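You operate a simulated robot arm through the tools that you are given. There is no shell and no other tool.

You run a simulated robot arm. Do the job below in one go: nothing can be reset, and whatever is moved stays where it is left.

Task
Switch off the stirrer, tilt it up, then form one thin sheet.
Fine: dip once, shake it even, then toss off the water; leave the flat sticks, catches and white drain plug as they are.
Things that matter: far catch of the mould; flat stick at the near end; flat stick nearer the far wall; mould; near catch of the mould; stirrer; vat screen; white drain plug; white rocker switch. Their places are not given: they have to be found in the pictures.

It is judged by the outcome, as a careful person would: the job done as asked, and still so three seconds after it is handed in. It fails if anything else is knocked over, pushed out of place, dropped, spilled or broken. Flat cloth is picked up by pressing the open fingertips on it (5 to 10 N) and closing them slowly along it; thin cloth reads only 2 to 8 mm in the jaws.

Robot
A 6-joint arm with a two-finger gripper, fixed in place. Base frame: the origin is at the foot of the arm, x ahead of it, y to its left, z up. Units: mm, degrees, N and s.
Its first joint turns from -166.0 to 166.0 degrees. Payload 3.43 kg.
The TCP is the grasp point between the finger pads, 20 mm short of the fingertips. In the tool frame z runs along the fingers and y along their closing line. Largest opening 190 mm; the body of the gripper starts 248 mm behind the TCP.
Orientation is that of the tool frame in the base frame, as [roll, pitch, yaw] about the fixed x, y, z axes, in that order (R = Rz(yaw) Ry(pitch) Rx(roll)). With the fingers straight down and closing along the base's y, the tool's x points along the base's -x, its y along +y and its z along -z.

Tools
- The arm moves only by the tool apply_moves. Its argument "steps" is a list of rows, each an object of numbers (a shift or turn left out is 0, a gripper value left out holds the last): "tx", "ty", "tz": the shift along the tool's x, y, z in mm; "wx", "wy", "wz": the turn, a rotation vector about the tool's x, y, z in degrees; "gripper": the finger opening in mm, from 0 to 190. In form: [{"tx": .., "ty": .., "tz": .., "wx": .., "wy": .., "wz": .., "gripper": ..}, ...]. A call has 1 to 20 rows; each row shifts and turns the commanded pose from where the row before left it, along the tool's axes as they then stand. Each row takes 0.2 s and may step no farther than 50 mm and 8.6 degrees from the row before; otherwise, or with a gripper value out of range, the whole call is refused. A pose out of reach is approached as far as the arm can. The call stops where the force on the tool passes 90 N (or 10 N more than at its start, if that is more) or the arm is blocked; 0.2 s more then pass. The fingers move at their own pace (about 153 mm/s each) and stop on an object; they squeeze with about 24 N. The grip force told is the motor's: it shows also when the fingers shut on nothing. Time passes only in rows, and 0.2 s behind the last, so rows that do not move let the fingers close. It gives the time, the measured TCP pose, the force on the tool (base axes), the opening and the grip force at its end, in the units of the frame above (readings bear some noise), with the torque about the TCP (base axes, N m) and any sound that the robot's microphone picked up.
- Cameras (640 x 400 px; columns grow to the right, rows downward): "scene" is fixed at [219.8, -502.2, 1590.3]; the picture's right is [-0.73, 0.69, 0.00], its down [-0.61, -0.64, -0.46] and it looks along [-0.32, -0.33, 0.89] (base axes); focal length 214 px, centre (320, 200). "wrist" rides on the gripper at [70, -8, -288] in the tool frame; the picture's right is [0.12, 0.99, 0.00], its down [-0.96, 0.12, -0.25] and it looks along [-0.25, 0.03, 0.97] (tool axes); focal length 261 px, centre (320, 200).
- camera(camera): a new picture of that camera. The clock stands still meanwhile.
- lift_body(by): slides the trunk up (or, below 0, down) by that many mm; the arm rides with it, the base frame stays. It gives what a move gives, with no picture.
- locate(camera, pixels): for up to 12 pixels [column, row] of the newest picture of that camera ("zoom" is the newest enlarged one), the place [x, y, z] in the base frame of the surface seen there, good to about 2 mm. The clock stands still meanwhile.
- inspect(camera, box): a new picture of the part [left, top, right, bottom] of that camera's present view, enlarged. The clock stands still meanwhile.
- finish_job(): hands the job in; it is judged then, once.

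Open the gripper and draw the arm clear of the work before you hand the job in, unless the task says otherwise.

The tools are called after "Call:" as a command line: name --argument value ..., lists and objects as JSON in quotes. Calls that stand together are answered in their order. apply_moves: Moves the arm, as the interface text tells. Its arguments: {"type":"object","properties":{"steps":{"type":"array","items":{"type":"object","properties":{"tx":{"type":"number"},"ty":{"type":"number"},"tz":{"type":"number"},"wx":{"type":"number"},"wy":{"type":"number"},"wz":{"type":"number"},"gripper":{"type":"number"}}}}},"required":["steps"]} The other tools are called the same way: lift_body (by) slides the trunk up or down; camera (camera) takes a picture; locate (camera, pixels) gives the place of the surface under pixels of a picture; inspect (camera, box) takes an enlarged picture of a part of a camera's view; finish_job () hands the job in.

At the start:

```text
t: 0.0
eef_pos: [281.5, -499.6, 1488.2]
orientation: [180.0, 0.0, 180.0]
contact_force: [-0.2, -0.4, 0.1]
moment: [0.01, -0.04, 0.02]
opening: 189.8
grasp_force: 0.1
trunk travel left (down, up): [-350.0, 90.0]
```

scene: 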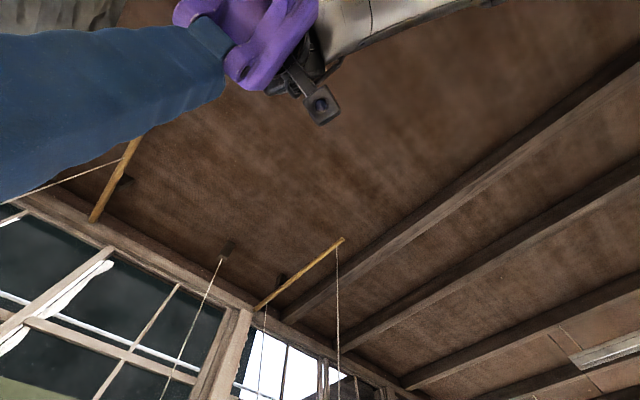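
wrist: 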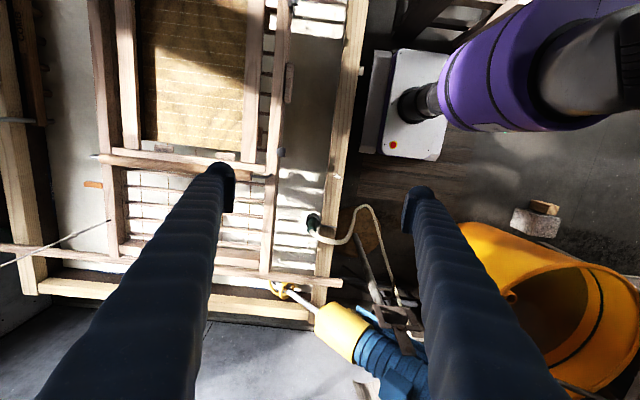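

The scene camera looks up at the ceiling, so the wrist camera has to do the finding. It shows a wooden vat/mould at the left (80-290, 0-280) and an orange and blue tool near (340,330). I'll take enlarged looks at parts of the wrist view.

Call:
inspect --camera "wrist" --box '[0, 0, 320, 200]'

Call:
inspect --camera "wrist" --box '[220, 150, 620, 400]'

Call:
inspect --camera "wrist" --box '[0, 140, 320, 340]'

Call:
inspect --camera "scene" --box '[0, 150, 400, 400]'

```text
2.00 times, centred on (160, 100) of wrist
```

zoom: 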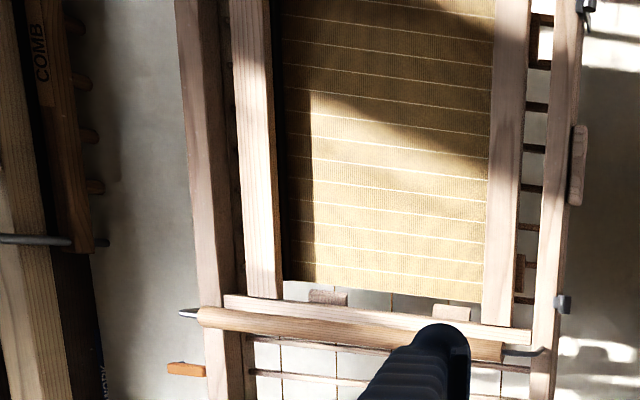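

```text
1.60 times, centred on (420, 275) of wrist
```

zoom: 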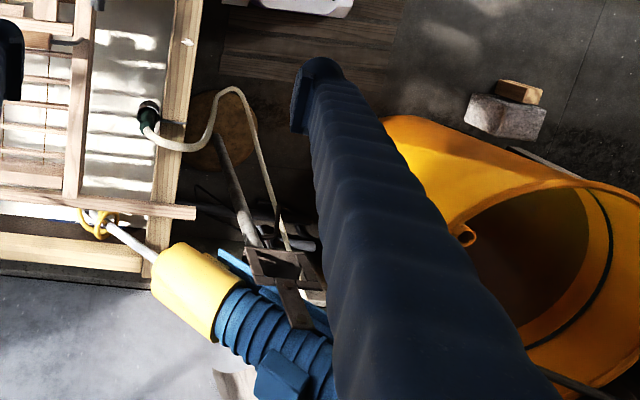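

```text
2.00 times, centred on (160, 240) of wrist
```

zoom: 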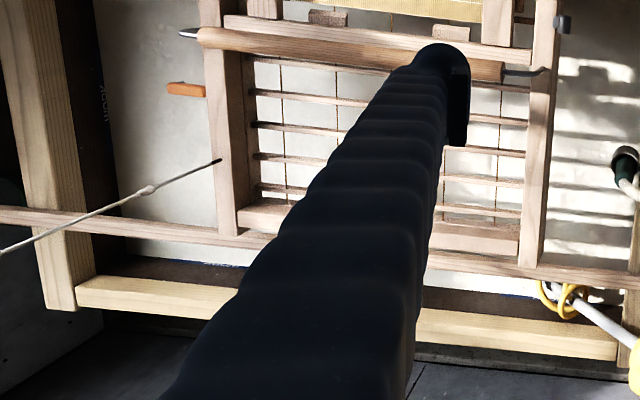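

```text
1.60 times, centred on (200, 275) of scene
```

zoom: 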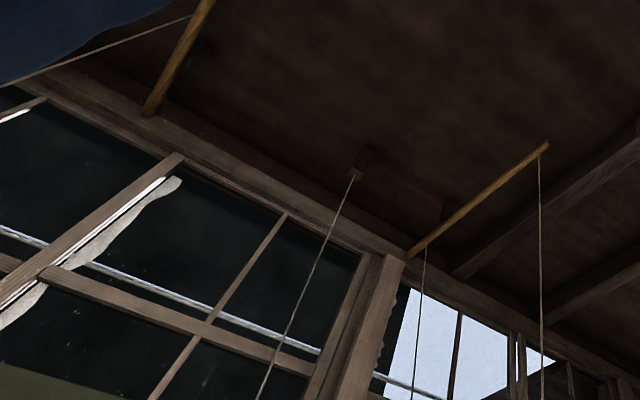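

The papermaking vat lies under the gripper, with a yellow and blue motor unit at its corner (about (340,330) in wrist). I'll measure the places of the main points in the wrist view.

Call:
camera --camera "wrist"

Call:
locate --camera "wrist" --pixels '[[190, 70], [122, 160], [265, 160], [275, 240], [60, 100], [312, 222], [285, 290], [345, 335], [415, 100], [500, 300], [300, 100], [350, 60]]'

Call:
locate --camera "wrist" --pixels '[[92, 185], [288, 82], [281, 152], [130, 60], [255, 60], [20, 80], [45, 120], [150, 300], [380, 370], [110, 222], [390, 300], [375, 230]]'

```text
taken
```

wrist: 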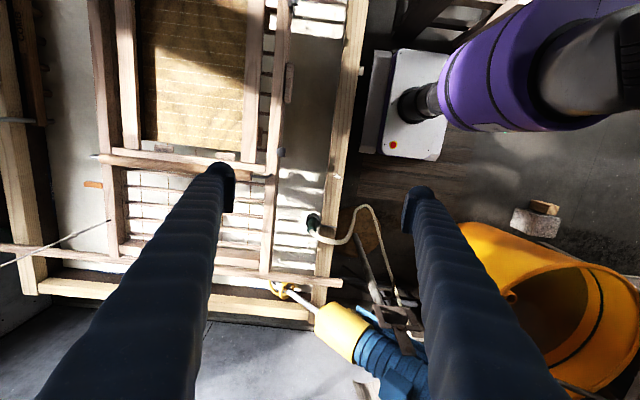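

```text
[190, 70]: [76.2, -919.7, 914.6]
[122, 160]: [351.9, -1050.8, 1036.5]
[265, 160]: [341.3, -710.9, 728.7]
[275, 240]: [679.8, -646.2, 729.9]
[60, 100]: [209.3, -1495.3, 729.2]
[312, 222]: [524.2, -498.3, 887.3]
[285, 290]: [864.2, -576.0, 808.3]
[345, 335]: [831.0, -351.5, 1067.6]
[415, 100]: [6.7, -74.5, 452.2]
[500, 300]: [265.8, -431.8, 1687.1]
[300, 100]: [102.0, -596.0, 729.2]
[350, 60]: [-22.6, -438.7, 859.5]
```

```text
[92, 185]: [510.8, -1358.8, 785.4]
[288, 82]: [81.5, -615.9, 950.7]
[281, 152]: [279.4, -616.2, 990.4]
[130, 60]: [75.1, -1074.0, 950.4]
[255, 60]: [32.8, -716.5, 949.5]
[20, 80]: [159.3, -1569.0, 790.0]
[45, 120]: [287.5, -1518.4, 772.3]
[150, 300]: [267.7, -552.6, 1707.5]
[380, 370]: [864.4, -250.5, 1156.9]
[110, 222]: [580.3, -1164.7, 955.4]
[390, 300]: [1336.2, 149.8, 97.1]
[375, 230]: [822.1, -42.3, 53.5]
```

The vat rim is near z≈880, the liquid at z≈729 and the mould's wood at z≈950-1040, running off to negative x at the top of the picture. I'll shift the arm towards -x, staying high, to see the whole vat.

Call:
apply_moves --steps '[{"tx": 40}, {"tx": 40}, {"tx": 40}, {"tx": 40}, {"tx": 40}, {"tx": 40}, {"tx": 40}]'

Call:
camera --camera "wrist"

Call:
camera --camera "scene"

```text
t: 1.6
eef_pos: [0.3, -500.1, 1487.7]
orientation: [-180.0, -0.1, 180.0]
contact_force: [-0.6, -0.1, -0.4]
moment: [0.04, -0.08, 0.0]
opening: 189.9
grasp_force: 0.1
trunk travel left (down, up): [-350.0, 90.0]
```

```text
taken
```

wrist: 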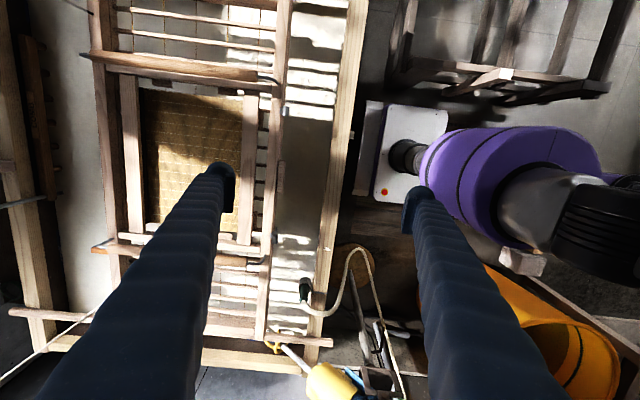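

```text
taken
```

scene: 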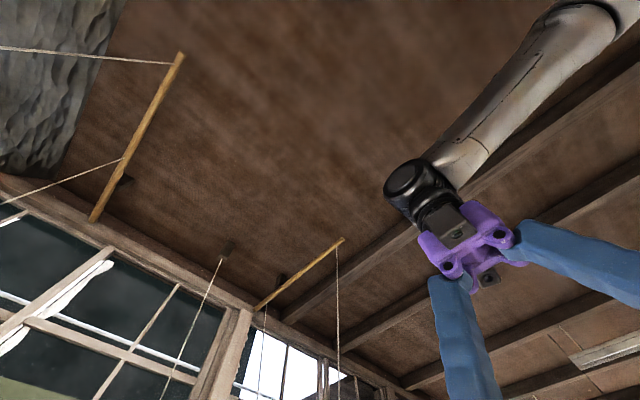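

Now the mould screen shows at (145-240, 85-230) with a crossbar/handle at either end (rows ~60 and ~240). I'll enlarge the parts.

Call:
inspect --camera "wrist" --box '[70, 0, 350, 175]'

Call:
inspect --camera "wrist" --box '[70, 175, 430, 400]'

Call:
inspect --camera "wrist" --box '[0, 0, 160, 100]'

```text
2.29 times, centred on (210, 88) of wrist
```

zoom: 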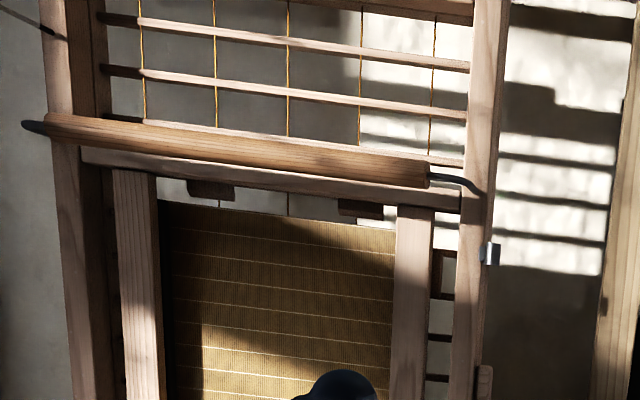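

```text
1.78 times, centred on (250, 288) of wrist
```

zoom: 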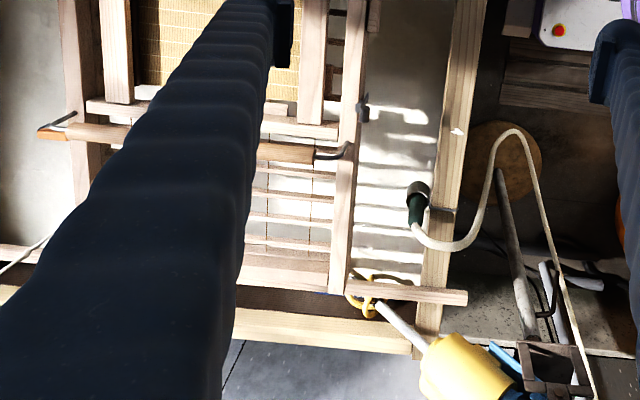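

```text
4.00 times, centred on (80, 50) of wrist
```

zoom: 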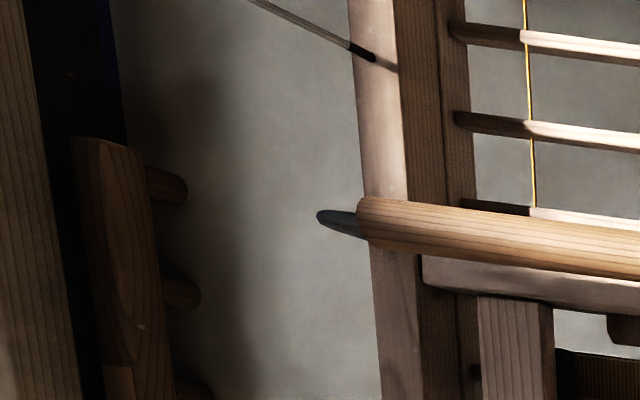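

The mould spans roughly x from -300 to 350 with round handles across both ends. I'll move the tool out over the mould, staying high, to see it between the fingers.

Call:
apply_moves --steps '[{"ty": -40}, {"ty": -40}, {"ty": -40}, {"ty": -40}, {"ty": -40}, {"ty": -40}, {"ty": -40}, {"ty": -40}]'

Call:
camera --camera "wrist"

Call:
camera --camera "scene"

```text
t: 3.4
eef_pos: [1.1, -823.0, 1485.1]
orientation: [179.9, 0.0, -180.0]
contact_force: [0.0, -1.2, -1.0]
moment: [0.24, 0.0, 0.02]
opening: 190.0
grasp_force: 0.1
trunk travel left (down, up): [-350.0, 90.0]
```

```text
taken
```

wrist: 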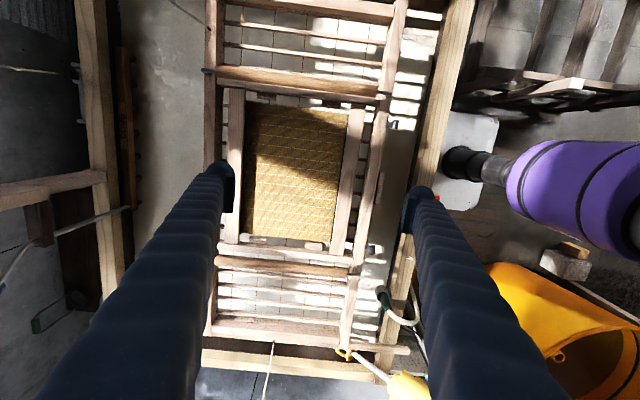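

```text
taken
```

scene: 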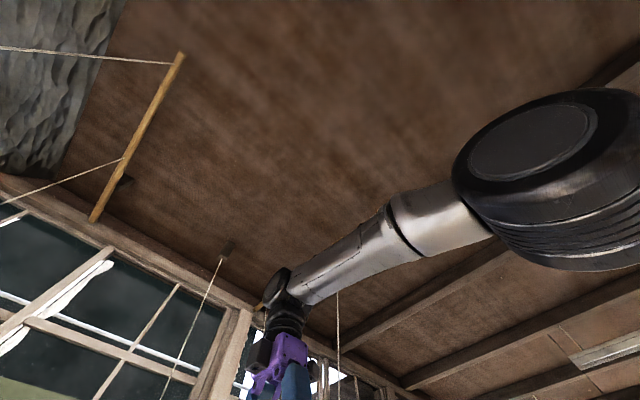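

Now the whole mould is between the fingers, with handles at rows ~75 and ~265. I'll enlarge several parts.

Call:
inspect --camera "wrist" --box '[190, 0, 450, 160]'

Call:
inspect --camera "wrist" --box '[200, 140, 440, 290]'

Call:
inspect --camera "wrist" --box '[200, 260, 430, 400]'

Call:
inspect --camera "wrist" --box '[0, 40, 210, 340]'

Call:
inspect --camera "wrist" --box '[430, 0, 640, 130]'

```text
2.46 times, centred on (320, 80) of wrist
```

zoom: 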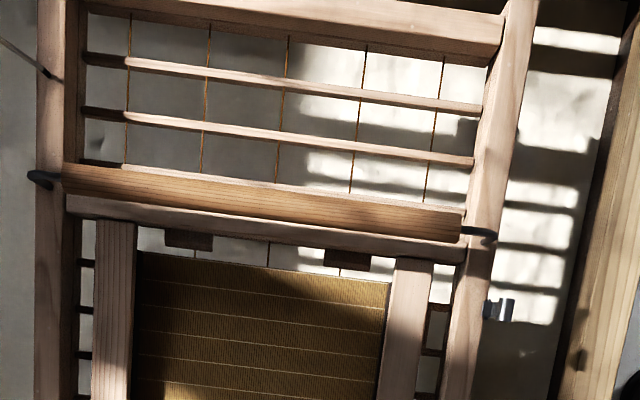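

```text
2.67 times, centred on (320, 215) of wrist
```

zoom: 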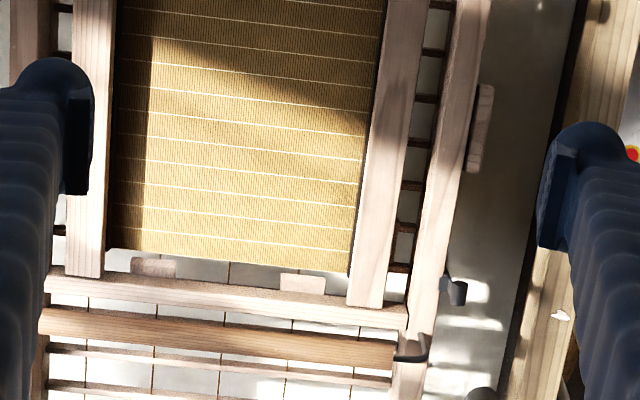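

```text
2.78 times, centred on (315, 330) of wrist
```

zoom: 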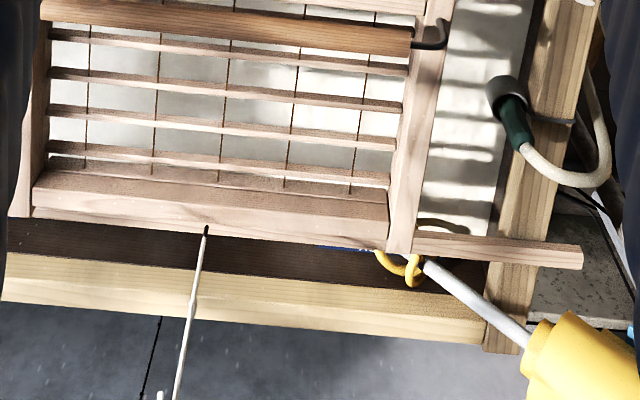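

```text
1.33 times, centred on (105, 190) of wrist
```

zoom: 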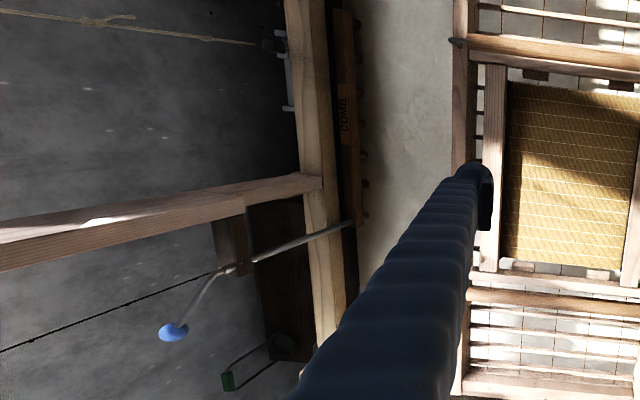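

```text
3.05 times, centred on (535, 65) of wrist
```

zoom: 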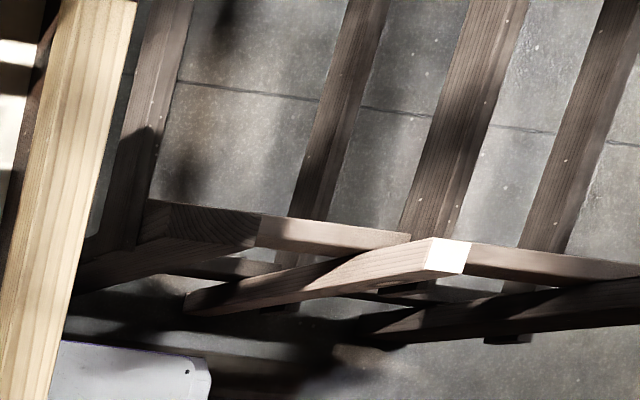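

The mould, screen and catches (metal bits at about (392,125) and (372,250)) are visible. Now I'll measure these points to understand the structure.

Call:
camera --camera "wrist"

Call:
locate --camera "wrist" --pixels '[[300, 75], [207, 72], [385, 95], [393, 125], [290, 180], [236, 130], [350, 130], [300, 12], [212, 20], [397, 30], [376, 170], [290, 250]]'

Call:
locate --camera "wrist" --pixels '[[300, 265], [355, 268], [371, 249], [290, 290], [345, 330], [300, 325], [390, 348], [348, 355], [272, 345], [385, 298], [270, 98], [332, 104]]'

Call:
locate --camera "wrist" --pixels '[[125, 120], [60, 185], [128, 207], [40, 70], [2, 285], [50, 320], [290, 360], [400, 388], [430, 100], [310, 242], [275, 240], [100, 60]]'

```text
taken
```

wrist: 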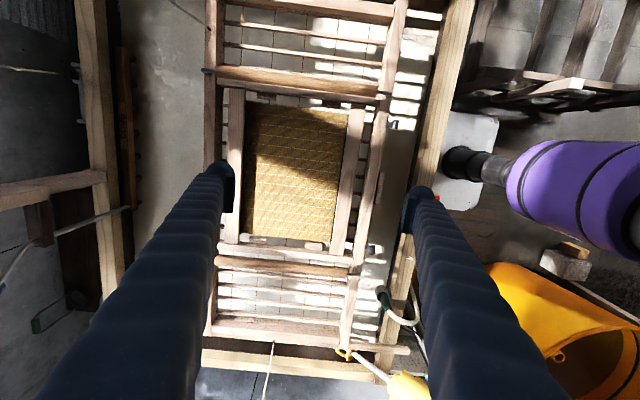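

```text
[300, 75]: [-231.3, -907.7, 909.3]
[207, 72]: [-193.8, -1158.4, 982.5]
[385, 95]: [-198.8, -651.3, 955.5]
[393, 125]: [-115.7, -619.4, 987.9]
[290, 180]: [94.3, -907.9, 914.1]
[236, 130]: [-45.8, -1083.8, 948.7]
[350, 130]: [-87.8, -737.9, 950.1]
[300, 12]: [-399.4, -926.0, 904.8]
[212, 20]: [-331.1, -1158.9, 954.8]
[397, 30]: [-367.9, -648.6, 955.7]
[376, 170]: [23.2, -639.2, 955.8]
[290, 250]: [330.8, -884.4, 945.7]
```

```text
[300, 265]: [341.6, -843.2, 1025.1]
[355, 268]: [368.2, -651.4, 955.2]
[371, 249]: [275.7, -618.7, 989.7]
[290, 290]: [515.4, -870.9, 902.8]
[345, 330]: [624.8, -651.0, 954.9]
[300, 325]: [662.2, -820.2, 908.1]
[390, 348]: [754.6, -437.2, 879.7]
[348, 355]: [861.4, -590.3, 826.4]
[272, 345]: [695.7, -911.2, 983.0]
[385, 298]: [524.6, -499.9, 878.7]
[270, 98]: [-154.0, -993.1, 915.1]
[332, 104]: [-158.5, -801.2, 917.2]
```

```text
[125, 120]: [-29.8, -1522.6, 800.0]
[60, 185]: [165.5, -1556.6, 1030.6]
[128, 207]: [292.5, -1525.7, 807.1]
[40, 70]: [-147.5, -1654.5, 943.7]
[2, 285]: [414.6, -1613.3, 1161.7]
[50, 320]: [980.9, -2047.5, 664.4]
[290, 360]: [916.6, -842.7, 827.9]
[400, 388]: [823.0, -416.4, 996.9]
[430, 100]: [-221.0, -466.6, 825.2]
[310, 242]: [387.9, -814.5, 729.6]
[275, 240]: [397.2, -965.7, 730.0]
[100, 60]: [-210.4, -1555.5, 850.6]
```

The mould's outer beams lie at y≈-1158 and y≈-650 (z≈955), catches at about (-116,-619,988) and (276,-619,990), and strings hang nearby. I'll locate the strings and bamboo in the scene view so the arm can avoid them.

Call:
inspect --camera "scene" --box '[140, 220, 428, 400]'

Call:
locate --camera "scene" --pixels '[[341, 240], [338, 300], [338, 350], [222, 257], [205, 300], [172, 375], [180, 57], [122, 160], [100, 48], [40, 188], [265, 310], [262, 302]]'

Call:
inspect --camera "wrist" --box '[150, 0, 310, 100]'

Call:
inspect --camera "wrist" --box '[220, 320, 348, 400]'

```text
2.22 times, centred on (284, 310) of scene
```

zoom: 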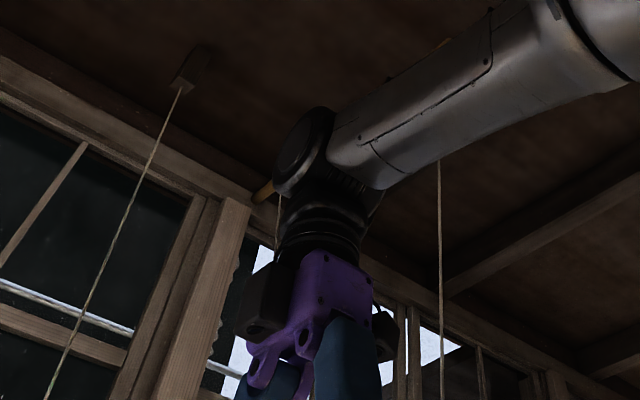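

```text
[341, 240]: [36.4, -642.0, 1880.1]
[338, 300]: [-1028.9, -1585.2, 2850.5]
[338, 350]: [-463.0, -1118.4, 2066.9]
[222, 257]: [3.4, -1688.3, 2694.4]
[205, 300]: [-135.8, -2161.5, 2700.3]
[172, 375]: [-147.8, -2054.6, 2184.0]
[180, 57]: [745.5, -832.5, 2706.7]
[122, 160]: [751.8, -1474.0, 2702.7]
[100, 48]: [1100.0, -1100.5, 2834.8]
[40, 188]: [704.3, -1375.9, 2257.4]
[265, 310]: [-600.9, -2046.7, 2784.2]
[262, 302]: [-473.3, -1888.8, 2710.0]
```

```text
4.00 times, centred on (230, 50) of wrist
```

zoom: 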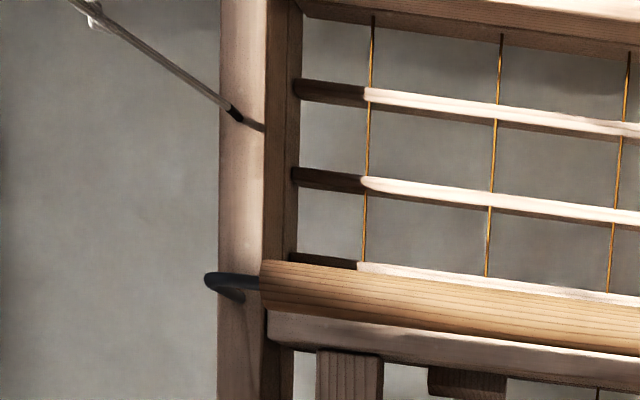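

```text
5.00 times, centred on (284, 360) of wrist
```

zoom: 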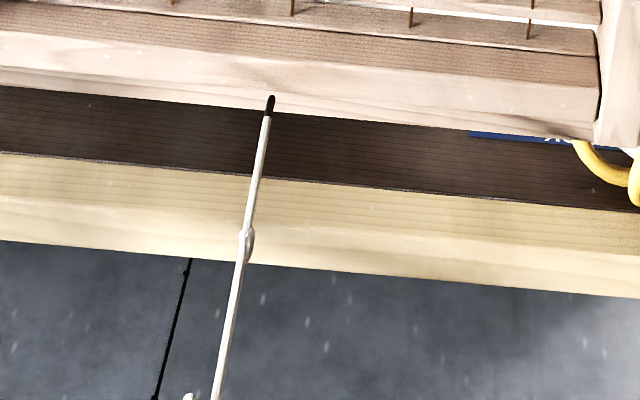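

The strings hang vertically with free ends near z≈1300 (one near (420,-880)). I'll back the arm off along +y and then go along +x to look at the stirrer at the vat's near corner.

Call:
apply_moves --steps '[{"ty": 45}, {"ty": 45}, {"ty": 45}, {"ty": 45}, {"ty": 45}, {"ty": 45}, {"ty": 45}, {"tx": -45}, {"tx": -45}, {"tx": -45}, {"tx": -45}, {"tx": -45}, {"tx": -45}, {"tx": -45}, {"tx": -45}, {"tx": -45}, {"tx": -45}, {"tx": -45}, {"tx": -45}]'

Call:
camera --camera "wrist"

Call:
camera --camera "scene"

```text
t: 7.4
eef_pos: [544.7, -504.2, 1487.4]
orientation: [180.0, -0.1, -180.0]
contact_force: [-0.1, -0.6, -0.8]
moment: [0.02, 0.13, 0.01]
opening: 189.9
grasp_force: 0.0
trunk travel left (down, up): [-350.0, 90.0]
```

```text
taken
```

wrist: 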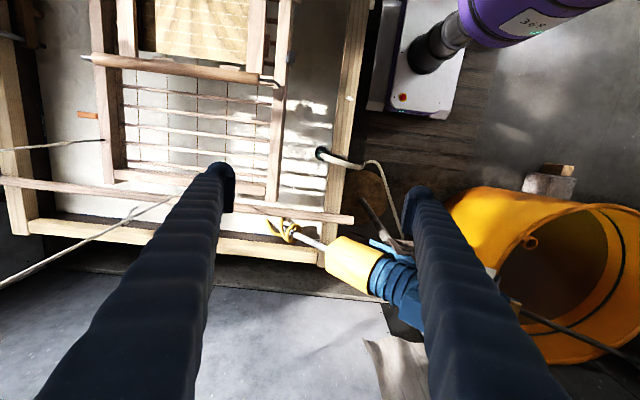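

```text
taken
```

scene: 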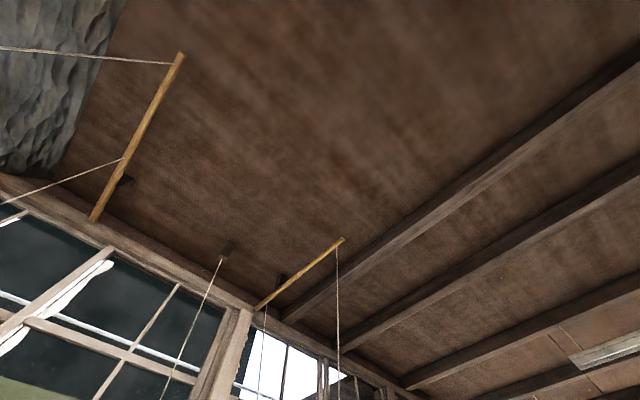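

Call:
inspect --camera "wrist" --box '[230, 120, 430, 245]'

Call:
inspect --camera "wrist" --box '[230, 210, 470, 360]'

Call:
locate --camera "wrist" --pixels '[[322, 152], [340, 160], [370, 165], [345, 262], [375, 270], [395, 285], [310, 240], [285, 232], [290, 210], [395, 245], [340, 218], [270, 225]]'

Call:
locate --camera "scene" --pixels '[[341, 240], [338, 280], [262, 305], [178, 60], [120, 165], [100, 215], [222, 257], [210, 285], [325, 255], [338, 320], [100, 166], [110, 52]]'

```text
3.20 times, centred on (330, 182) of wrist
```

zoom: 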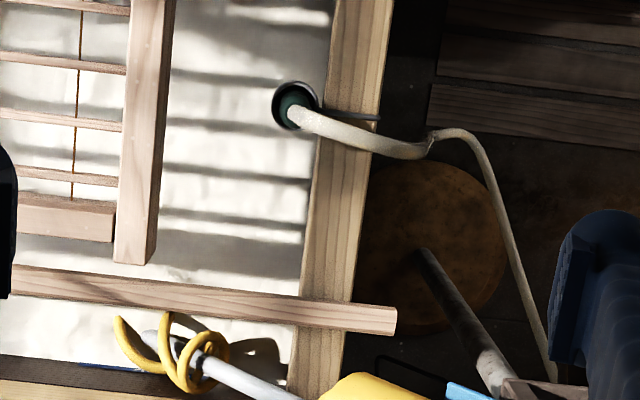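

```text
2.67 times, centred on (350, 285) of wrist
```

zoom: 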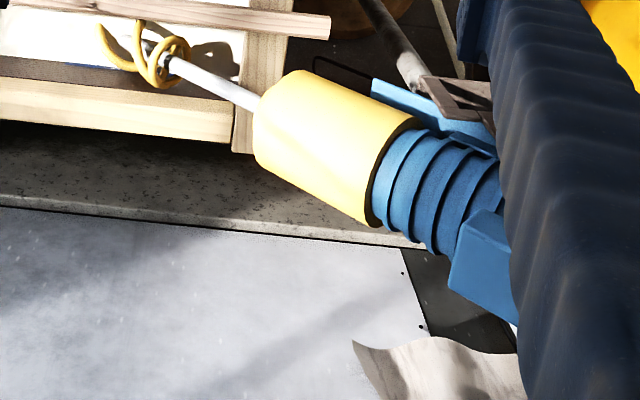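

```text
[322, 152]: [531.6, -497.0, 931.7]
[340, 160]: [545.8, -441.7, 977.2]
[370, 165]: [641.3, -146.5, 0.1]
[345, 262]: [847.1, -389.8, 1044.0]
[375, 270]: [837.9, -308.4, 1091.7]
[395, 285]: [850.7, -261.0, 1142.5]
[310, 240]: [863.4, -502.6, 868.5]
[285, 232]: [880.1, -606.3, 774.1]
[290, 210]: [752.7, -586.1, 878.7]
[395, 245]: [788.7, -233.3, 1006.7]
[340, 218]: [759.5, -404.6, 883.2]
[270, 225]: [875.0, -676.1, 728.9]
```

```text
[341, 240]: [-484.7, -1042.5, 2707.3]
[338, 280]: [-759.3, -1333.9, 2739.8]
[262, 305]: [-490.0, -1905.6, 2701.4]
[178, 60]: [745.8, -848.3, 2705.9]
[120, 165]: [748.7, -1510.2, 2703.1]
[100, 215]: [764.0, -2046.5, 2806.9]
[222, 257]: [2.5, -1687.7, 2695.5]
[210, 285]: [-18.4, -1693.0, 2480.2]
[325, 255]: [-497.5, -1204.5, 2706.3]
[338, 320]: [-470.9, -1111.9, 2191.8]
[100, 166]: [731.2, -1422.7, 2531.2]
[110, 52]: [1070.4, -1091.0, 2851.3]
```

The stirrer is the yellow/blue motor with a shaft and yellow impeller ((345,262) → (847,-390,1044)), and the hose hangs over the rim at (530,-497). I'll move over the stirrer to find its switch and pivot.

Call:
apply_moves --steps '[{"tx": -30, "ty": 40}, {"tx": -30, "ty": 40}, {"tx": -30, "ty": 40}, {"tx": -30, "ty": 40}, {"tx": -30, "ty": 40}]'

Call:
camera --camera "wrist"

Call:
inspect --camera "wrist" --box '[230, 120, 430, 245]'

Call:
inspect --camera "wrist" --box '[230, 210, 470, 360]'

```text
t: 8.6
eef_pos: [696.3, -304.9, 1488.4]
orientation: [179.9, -0.2, -179.9]
contact_force: [1.3, 0.8, -0.4]
moment: [-0.09, 0.17, 0.0]
opening: 189.8
grasp_force: 0.1
trunk travel left (down, up): [-350.0, 90.0]
```

```text
taken
```

wrist: 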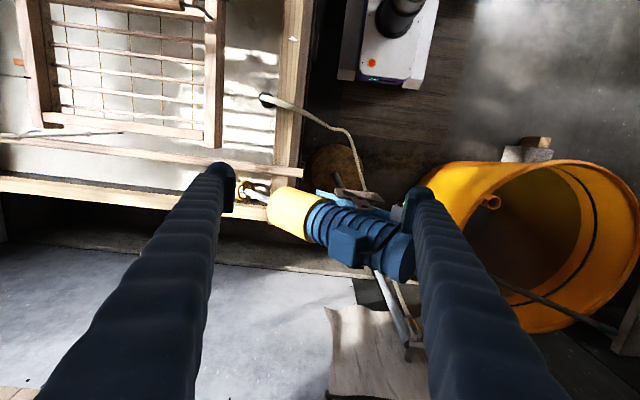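

```text
3.20 times, centred on (330, 182) of wrist
```

zoom: 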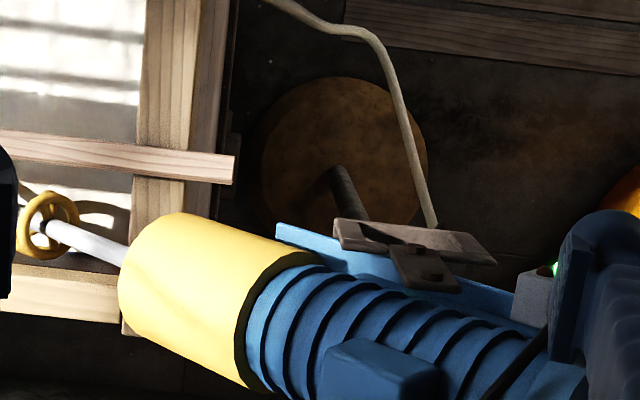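

```text
2.67 times, centred on (350, 285) of wrist
```

zoom: 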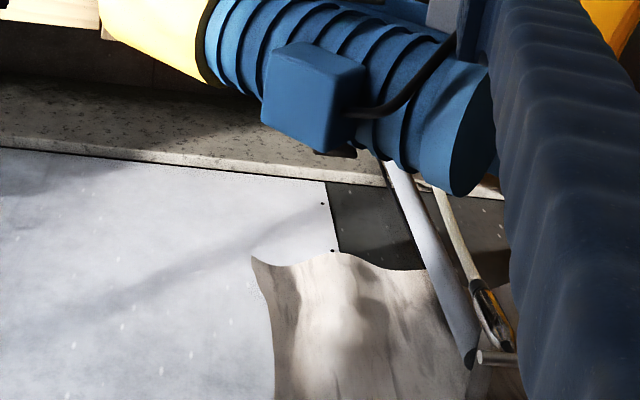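

A grey box with a green light shows at about (403,204), half hidden by the right finger – likely the switch box. I'll move further to +y to see it clear.

Call:
locate --camera "wrist" --pixels '[[398, 212], [402, 205], [350, 195], [370, 207], [290, 210], [340, 245], [320, 197], [250, 190]]'

Call:
apply_moves --steps '[{"tx": -10, "ty": 40}, {"tx": -10, "ty": 40}, {"tx": -10, "ty": 40}]'

Call:
camera --camera "wrist"

Call:
inspect --camera "wrist" --box '[220, 130, 420, 255]'

```text
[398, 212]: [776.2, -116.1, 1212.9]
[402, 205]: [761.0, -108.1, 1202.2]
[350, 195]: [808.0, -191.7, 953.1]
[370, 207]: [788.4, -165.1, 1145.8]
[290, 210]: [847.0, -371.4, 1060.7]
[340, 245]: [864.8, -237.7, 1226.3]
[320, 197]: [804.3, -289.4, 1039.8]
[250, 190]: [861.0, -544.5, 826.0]
```

```text
t: 9.4
eef_pos: [725.4, -183.5, 1488.6]
orientation: [-180.0, -0.1, -180.0]
contact_force: [0.4, -0.5, 0.6]
moment: [0.02, 0.01, 0.0]
opening: 190.1
grasp_force: 0.0
trunk travel left (down, up): [-350.0, 90.0]
```

```text
taken
```

wrist: 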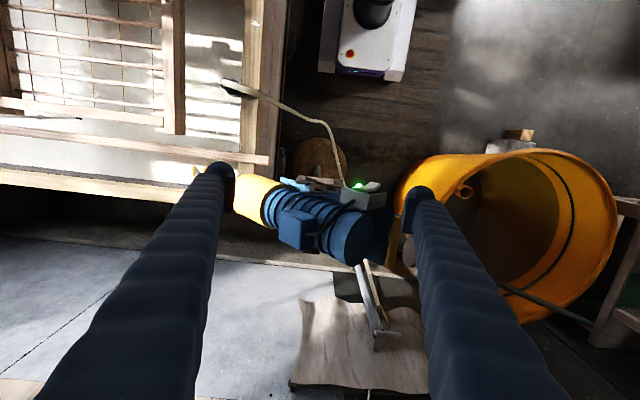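

```text
3.20 times, centred on (320, 192) of wrist
```

zoom: 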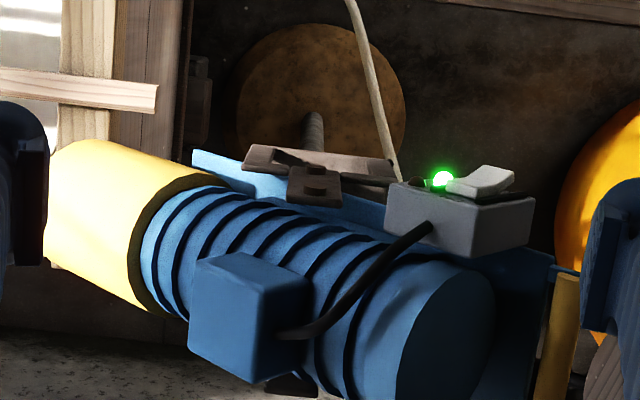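

The switch box is clear: a green lamp at (358,186) and a white rocker at (372,186) with its raised end toward the right. I'll enlarge and measure it.

Call:
inspect --camera "wrist" --box '[330, 165, 394, 205]'

Call:
locate --camera "wrist" --pixels '[[362, 188], [366, 188], [370, 186], [375, 184], [379, 184], [384, 191], [343, 187], [348, 200], [360, 205], [385, 205], [357, 186], [372, 193]]'

```text
10.00 times, centred on (362, 185) of wrist
```

zoom: 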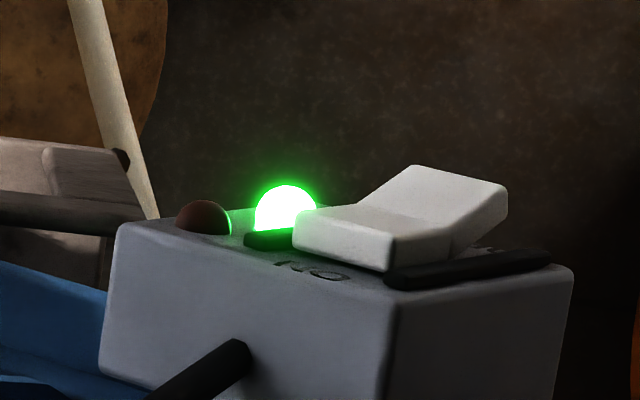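

```text
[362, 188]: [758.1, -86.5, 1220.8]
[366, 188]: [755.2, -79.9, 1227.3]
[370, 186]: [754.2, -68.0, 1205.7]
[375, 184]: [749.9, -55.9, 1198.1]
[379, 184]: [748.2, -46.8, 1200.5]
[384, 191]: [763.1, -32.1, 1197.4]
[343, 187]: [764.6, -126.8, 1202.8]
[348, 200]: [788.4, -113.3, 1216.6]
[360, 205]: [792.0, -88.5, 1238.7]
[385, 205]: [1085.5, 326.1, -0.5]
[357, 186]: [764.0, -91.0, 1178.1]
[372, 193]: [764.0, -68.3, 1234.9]
```

The rocker's left half (by the ON mark and lamp) is down and its right half (zoom (450,205)) stands up, so the right half must be pressed. I'll measure the rocker and box faces finely in the zoom.

Call:
locate --camera "zoom" --pixels '[[470, 195], [430, 185], [490, 185], [440, 215], [370, 225], [330, 235], [400, 300], [560, 275], [130, 235], [250, 250], [330, 280], [480, 320]]'

Call:
locate --camera "zoom" --pixels '[[200, 300], [300, 350], [380, 380], [410, 380], [540, 350], [450, 250], [420, 175], [500, 200], [350, 245], [385, 265], [300, 275], [240, 265]]'

```text
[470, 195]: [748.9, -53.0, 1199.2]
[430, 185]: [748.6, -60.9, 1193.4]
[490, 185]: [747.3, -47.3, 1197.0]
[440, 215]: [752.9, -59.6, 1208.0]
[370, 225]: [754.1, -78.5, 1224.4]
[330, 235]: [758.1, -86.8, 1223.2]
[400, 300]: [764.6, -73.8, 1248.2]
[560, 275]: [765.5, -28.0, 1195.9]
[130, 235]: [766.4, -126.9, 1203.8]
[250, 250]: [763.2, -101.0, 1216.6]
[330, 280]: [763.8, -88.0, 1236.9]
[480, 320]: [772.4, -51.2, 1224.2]
```

```text
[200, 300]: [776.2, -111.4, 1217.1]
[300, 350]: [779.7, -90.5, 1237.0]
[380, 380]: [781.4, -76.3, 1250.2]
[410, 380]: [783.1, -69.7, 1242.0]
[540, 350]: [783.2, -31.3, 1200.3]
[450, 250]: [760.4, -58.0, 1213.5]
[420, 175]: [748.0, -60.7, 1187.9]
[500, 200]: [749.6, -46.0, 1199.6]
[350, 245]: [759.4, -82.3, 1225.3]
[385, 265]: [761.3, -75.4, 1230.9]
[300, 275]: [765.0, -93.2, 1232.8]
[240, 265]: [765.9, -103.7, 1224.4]
```

The rocker sits on the box's side face (plane x≈764, facing -x); its raised half is centred near (748,-55,1196) and needs a push towards +x. Before that I'll back off and pitch the camera to view the stirrer, its pivot and stand from the side.

Call:
apply_moves --steps '[{"tx": 35, "ty": -10}, {"tx": 35, "ty": -10}, {"tx": 35, "ty": -10}, {"tx": 35, "ty": -10}, {"tx": 35, "ty": -10}, {"wy": -8}, {"wy": -8}, {"wy": -8}, {"wy": -8}, {"wy": -8}, {"wy": -8}]'

Call:
camera --camera "wrist"

Call:
inspect --camera "wrist" --box '[190, 130, 450, 290]'

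```text
t: 12.0
eef_pos: [553.8, -243.8, 1422.7]
orientation: [172.5, 43.0, 174.6]
contact_force: [-0.6, -0.5, 0.2]
moment: [0.08, 0.01, 0.05]
opening: 190.3
grasp_force: 0.0
trunk travel left (down, up): [-350.0, 90.0]
stopped in row 11: the arm was blocked; the commanded pose is now the measured one
```

```text
taken
```

wrist: 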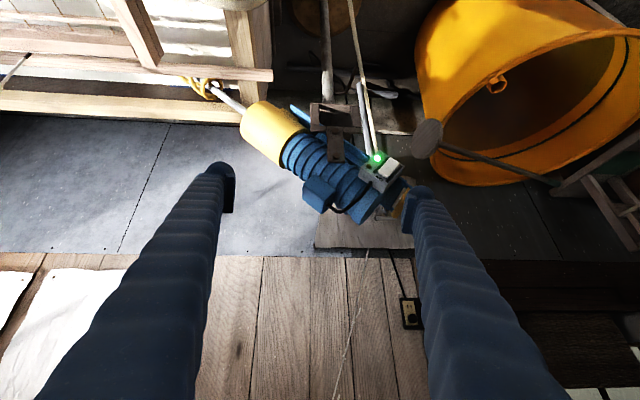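

```text
2.46 times, centred on (320, 210) of wrist
```

zoom: 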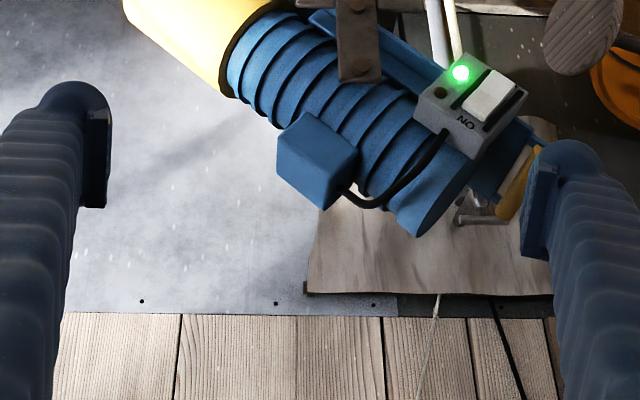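

The arm stopped at its limit near 43° pitch, but the view is good: switch box with ON mark, white rocker, the bracket arm over the motor. I'll enlarge those areas.

Call:
inspect --camera "wrist" --box '[280, 80, 440, 180]'

Call:
inspect --camera "wrist" --box '[340, 130, 436, 190]'

Call:
inspect --camera "wrist" --box '[340, 150, 500, 250]'

Call:
inspect --camera "wrist" --box '[120, 0, 376, 160]'

```text
4.00 times, centred on (360, 130) of wrist
```

zoom: 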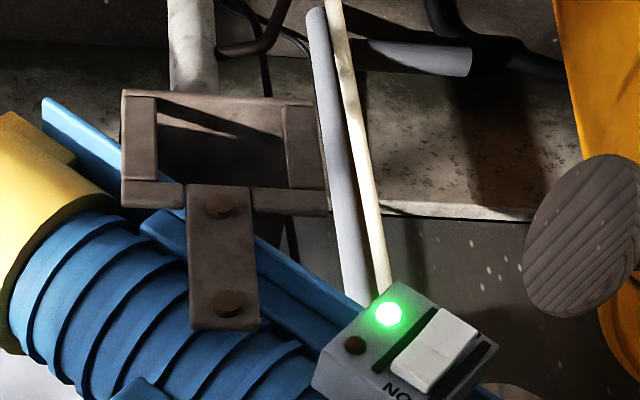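

```text
6.67 times, centred on (388, 160) of wrist
```

zoom: 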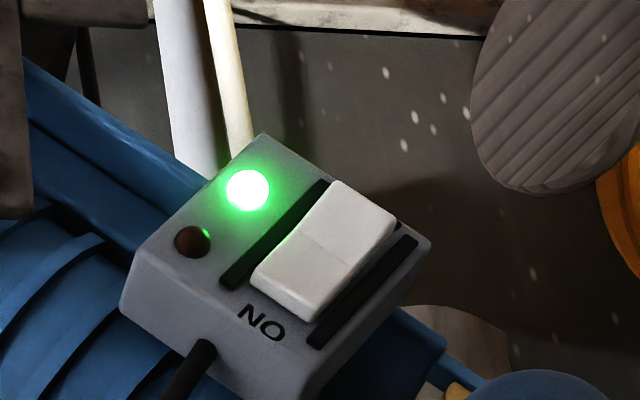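

```text
4.00 times, centred on (420, 200) of wrist
```

zoom: 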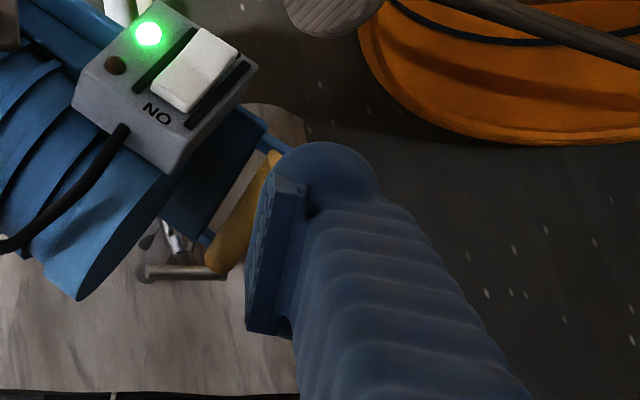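

```text
2.50 times, centred on (248, 80) of wrist
```

zoom: 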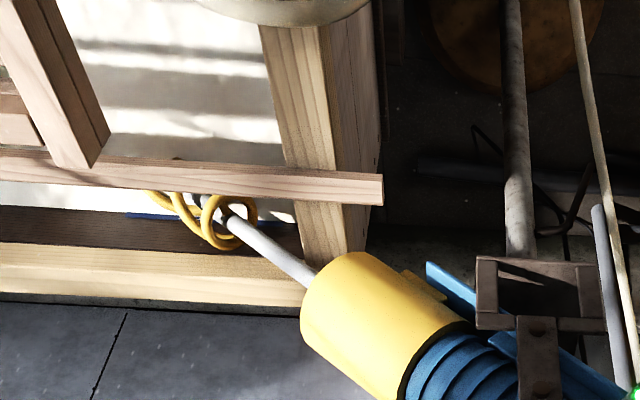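

A yellow wooden handle sits at the rear end of the motor under the switch box. I'll return the tool to straight down and go over the stirrer's rear to see that handle.

Call:
apply_moves --steps '[{"wx": 0.852, "wy": 7.205, "wz": -0.387}, {"wx": 0.852, "wy": 7.205, "wz": -0.387}, {"wx": 0.852, "wy": 7.205, "wz": -0.387}, {"wx": 0.852, "wy": 7.205, "wz": -0.387}, {"wx": 0.852, "wy": 7.205, "wz": -0.387}, {"wx": 0.852, "wy": 7.205, "wz": -0.387}, {"tz": -30, "tx": -25, "ty": 30}, {"tz": -30, "tx": -25, "ty": 30}, {"tx": -35, "ty": 30}, {"tx": -35, "ty": 30}, {"tx": -35, "ty": 30}, {"tx": -35, "ty": 30}, {"tx": -35, "ty": 30}]'

Call:
camera --camera "wrist"

Call:
inspect --camera "wrist" --box '[190, 130, 450, 290]'

```text
t: 14.8
eef_pos: [781.3, -30.9, 1481.4]
orientation: [-179.8, -0.1, 180.0]
contact_force: [0.9, 0.5, -0.4]
moment: [-0.05, 0.14, -0.04]
opening: 190.0
grasp_force: 0.0
trunk travel left (down, up): [-350.0, 90.0]
```

```text
taken
```

wrist: 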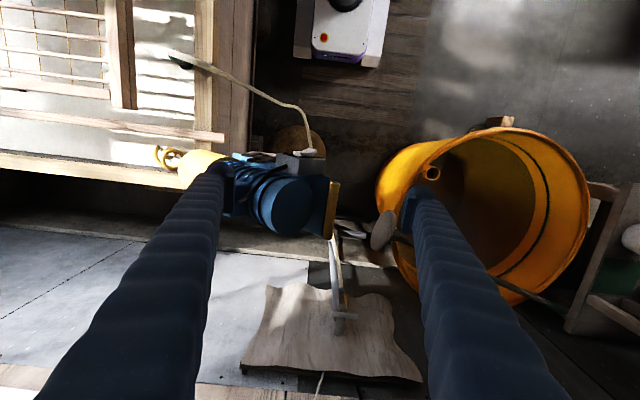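

```text
2.46 times, centred on (320, 210) of wrist
```

zoom: 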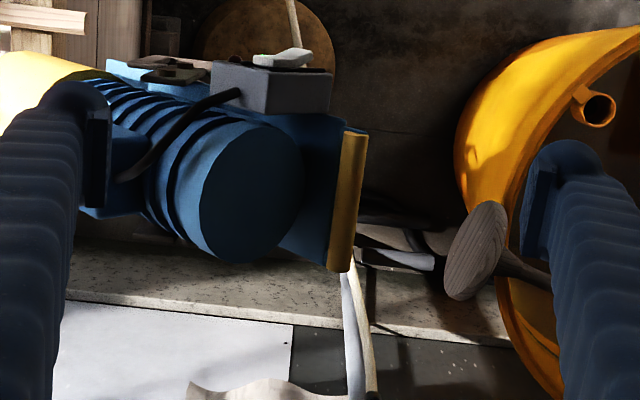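

The yellow handle bar runs along x at the rear edge of the stirrer's blue plate, at about (331,210). I'll measure it along with the nearby things.

Call:
locate --camera "zoom" --pixels '[[352, 140], [347, 180], [343, 220], [338, 262], [320, 180], [300, 240], [250, 190], [480, 250], [430, 260], [360, 330], [130, 65], [290, 60]]'

Call:
locate --camera "wrist" --pixels '[[335, 270], [340, 315], [300, 340], [420, 180], [400, 230], [310, 150], [280, 150], [250, 180], [375, 240], [345, 230], [330, 300], [390, 330]]'

```text
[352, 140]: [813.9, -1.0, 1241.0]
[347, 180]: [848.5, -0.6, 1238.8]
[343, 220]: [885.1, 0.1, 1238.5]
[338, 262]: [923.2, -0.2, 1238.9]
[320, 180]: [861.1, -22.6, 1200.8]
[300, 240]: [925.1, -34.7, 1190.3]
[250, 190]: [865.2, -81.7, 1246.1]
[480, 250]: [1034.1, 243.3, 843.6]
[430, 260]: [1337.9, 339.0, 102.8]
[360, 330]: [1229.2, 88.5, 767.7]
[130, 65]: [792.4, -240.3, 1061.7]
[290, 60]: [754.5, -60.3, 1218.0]
```

```text
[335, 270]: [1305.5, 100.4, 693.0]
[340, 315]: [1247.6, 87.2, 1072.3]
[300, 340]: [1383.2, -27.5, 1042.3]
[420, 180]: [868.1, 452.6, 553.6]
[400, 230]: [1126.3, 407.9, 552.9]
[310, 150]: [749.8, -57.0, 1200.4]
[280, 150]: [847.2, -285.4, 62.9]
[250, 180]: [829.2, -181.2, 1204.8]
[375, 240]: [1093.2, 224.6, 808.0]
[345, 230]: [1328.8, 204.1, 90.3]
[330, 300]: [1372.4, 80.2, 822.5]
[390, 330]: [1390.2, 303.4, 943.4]
```

The handle spans x 812–925 at y≈0, z≈1239. Before going down for the switch I'll check where the white hose runs, since it passes near the switch box in this view.

Call:
inspect --camera "wrist" --box '[160, 40, 352, 160]'

Call:
locate --camera "wrist" --pixels '[[183, 58], [215, 72], [240, 85], [262, 97], [283, 104], [295, 110], [303, 125], [308, 140], [298, 108], [310, 148], [322, 152], [320, 156]]'

```text
3.33 times, centred on (256, 100) of wrist
```

zoom: 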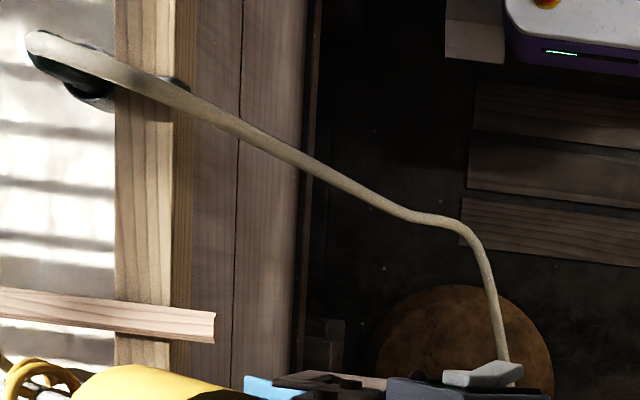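

```text
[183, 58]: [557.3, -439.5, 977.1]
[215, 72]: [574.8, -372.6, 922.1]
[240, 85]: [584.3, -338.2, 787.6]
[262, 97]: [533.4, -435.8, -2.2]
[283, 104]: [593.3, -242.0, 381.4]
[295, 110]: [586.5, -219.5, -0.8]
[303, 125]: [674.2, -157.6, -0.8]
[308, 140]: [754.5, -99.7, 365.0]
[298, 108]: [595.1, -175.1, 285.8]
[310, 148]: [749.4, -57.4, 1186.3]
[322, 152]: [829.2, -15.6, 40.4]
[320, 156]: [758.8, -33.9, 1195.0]
```

The hose is far below there, so the way is clear. I'll move back to x≈690, close the fingers and go down beside the rocker with the tips at about z≈1185.

Call:
apply_moves --steps '[{"tx": 45, "ty": -8, "gripper": 0}, {"tx": 46, "ty": -7}, {"tz": 10}, {"tz": 40}, {"tz": 40}, {"tz": 40}, {"tz": 40}, {"tz": 40}, {"tz": 36}, {"tz": 30}]'

Call:
camera --camera "wrist"

Call:
inspect --camera "wrist" --box '[240, 150, 400, 250]'

```text
t: 17.0
eef_pos: [689.6, -48.1, 1205.6]
orientation: [-179.8, 0.0, 179.9]
contact_force: [0.6, -0.4, 0.9]
moment: [0.01, 0.07, 0.02]
opening: 0.0
grasp_force: 24.1
trunk travel left (down, up): [-350.0, 90.0]
```

```text
taken
```

wrist: 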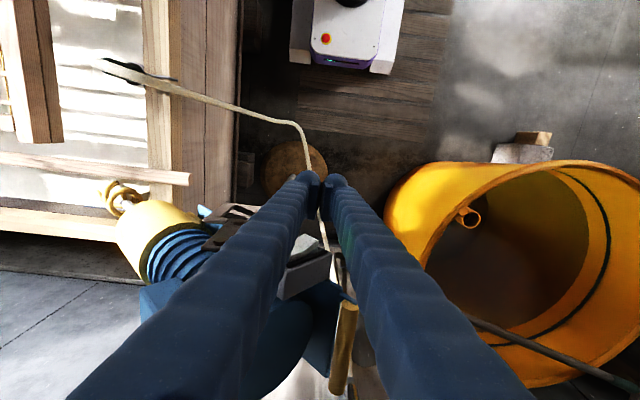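

```text
4.00 times, centred on (320, 200) of wrist
```

zoom: 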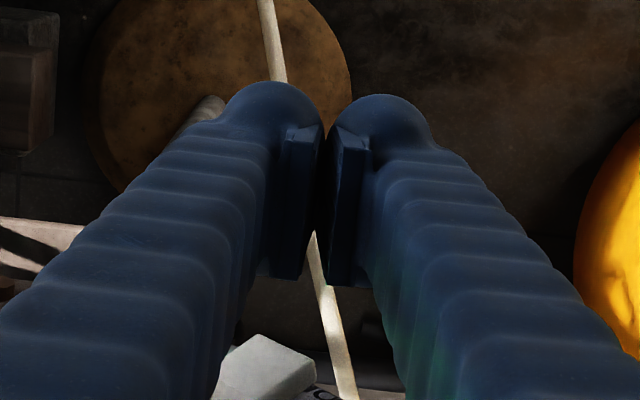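

Fingers are closed beside the rocker, with the rocker visible at zoom (265,370) below-left. I'll advance +x in small steps and watch the force.

Call:
apply_moves --steps '[{"tx": -10}, {"tx": -10}, {"tx": -8}, {"tx": -4}, {}]'

Call:
inspect --camera "wrist" --box '[240, 170, 400, 270]'

```text
t: 18.2
eef_pos: [721.3, -47.2, 1207.3]
orientation: [-179.8, 0.0, -180.0]
contact_force: [-0.3, -0.4, 0.3]
moment: [-0.01, 0.01, 0.01]
opening: 0.1
grasp_force: 24.0
trunk travel left (down, up): [-350.0, 90.0]
```

```text
4.00 times, centred on (320, 220) of wrist
```

zoom: 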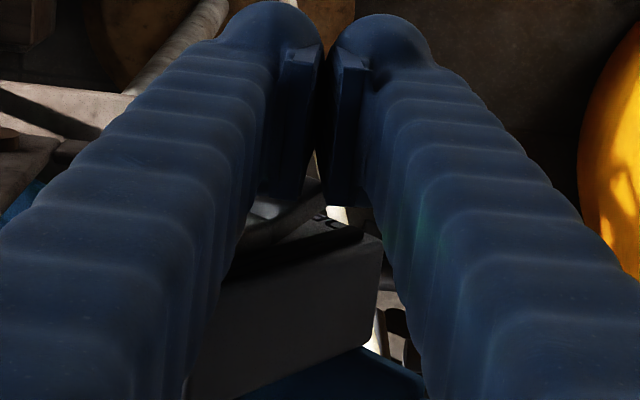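

Not yet touching (force ≈0.4 N); the box sits just behind the fingers. I'll press on in small steps.

Call:
apply_moves --steps '[{"tx": -3}, {"tx": -3}, {"tx": -3}, {}]'

Call:
inspect --camera "wrist" --box '[240, 170, 400, 270]'

```text
t: 19.2
eef_pos: [727.6, -48.0, 1207.9]
orientation: [-179.8, 0.0, 180.0]
contact_force: [-6.8, -1.2, -1.3]
moment: [0.02, 0.0, -0.14]
opening: 0.0
grasp_force: 23.6
trunk travel left (down, up): [-350.0, 90.0]
```

```text
4.00 times, centred on (320, 220) of wrist
```

zoom: 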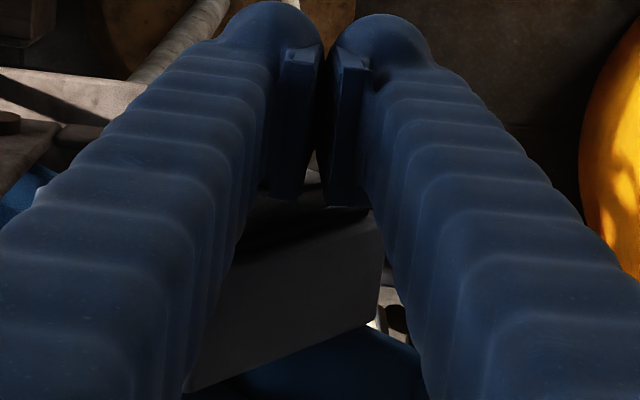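

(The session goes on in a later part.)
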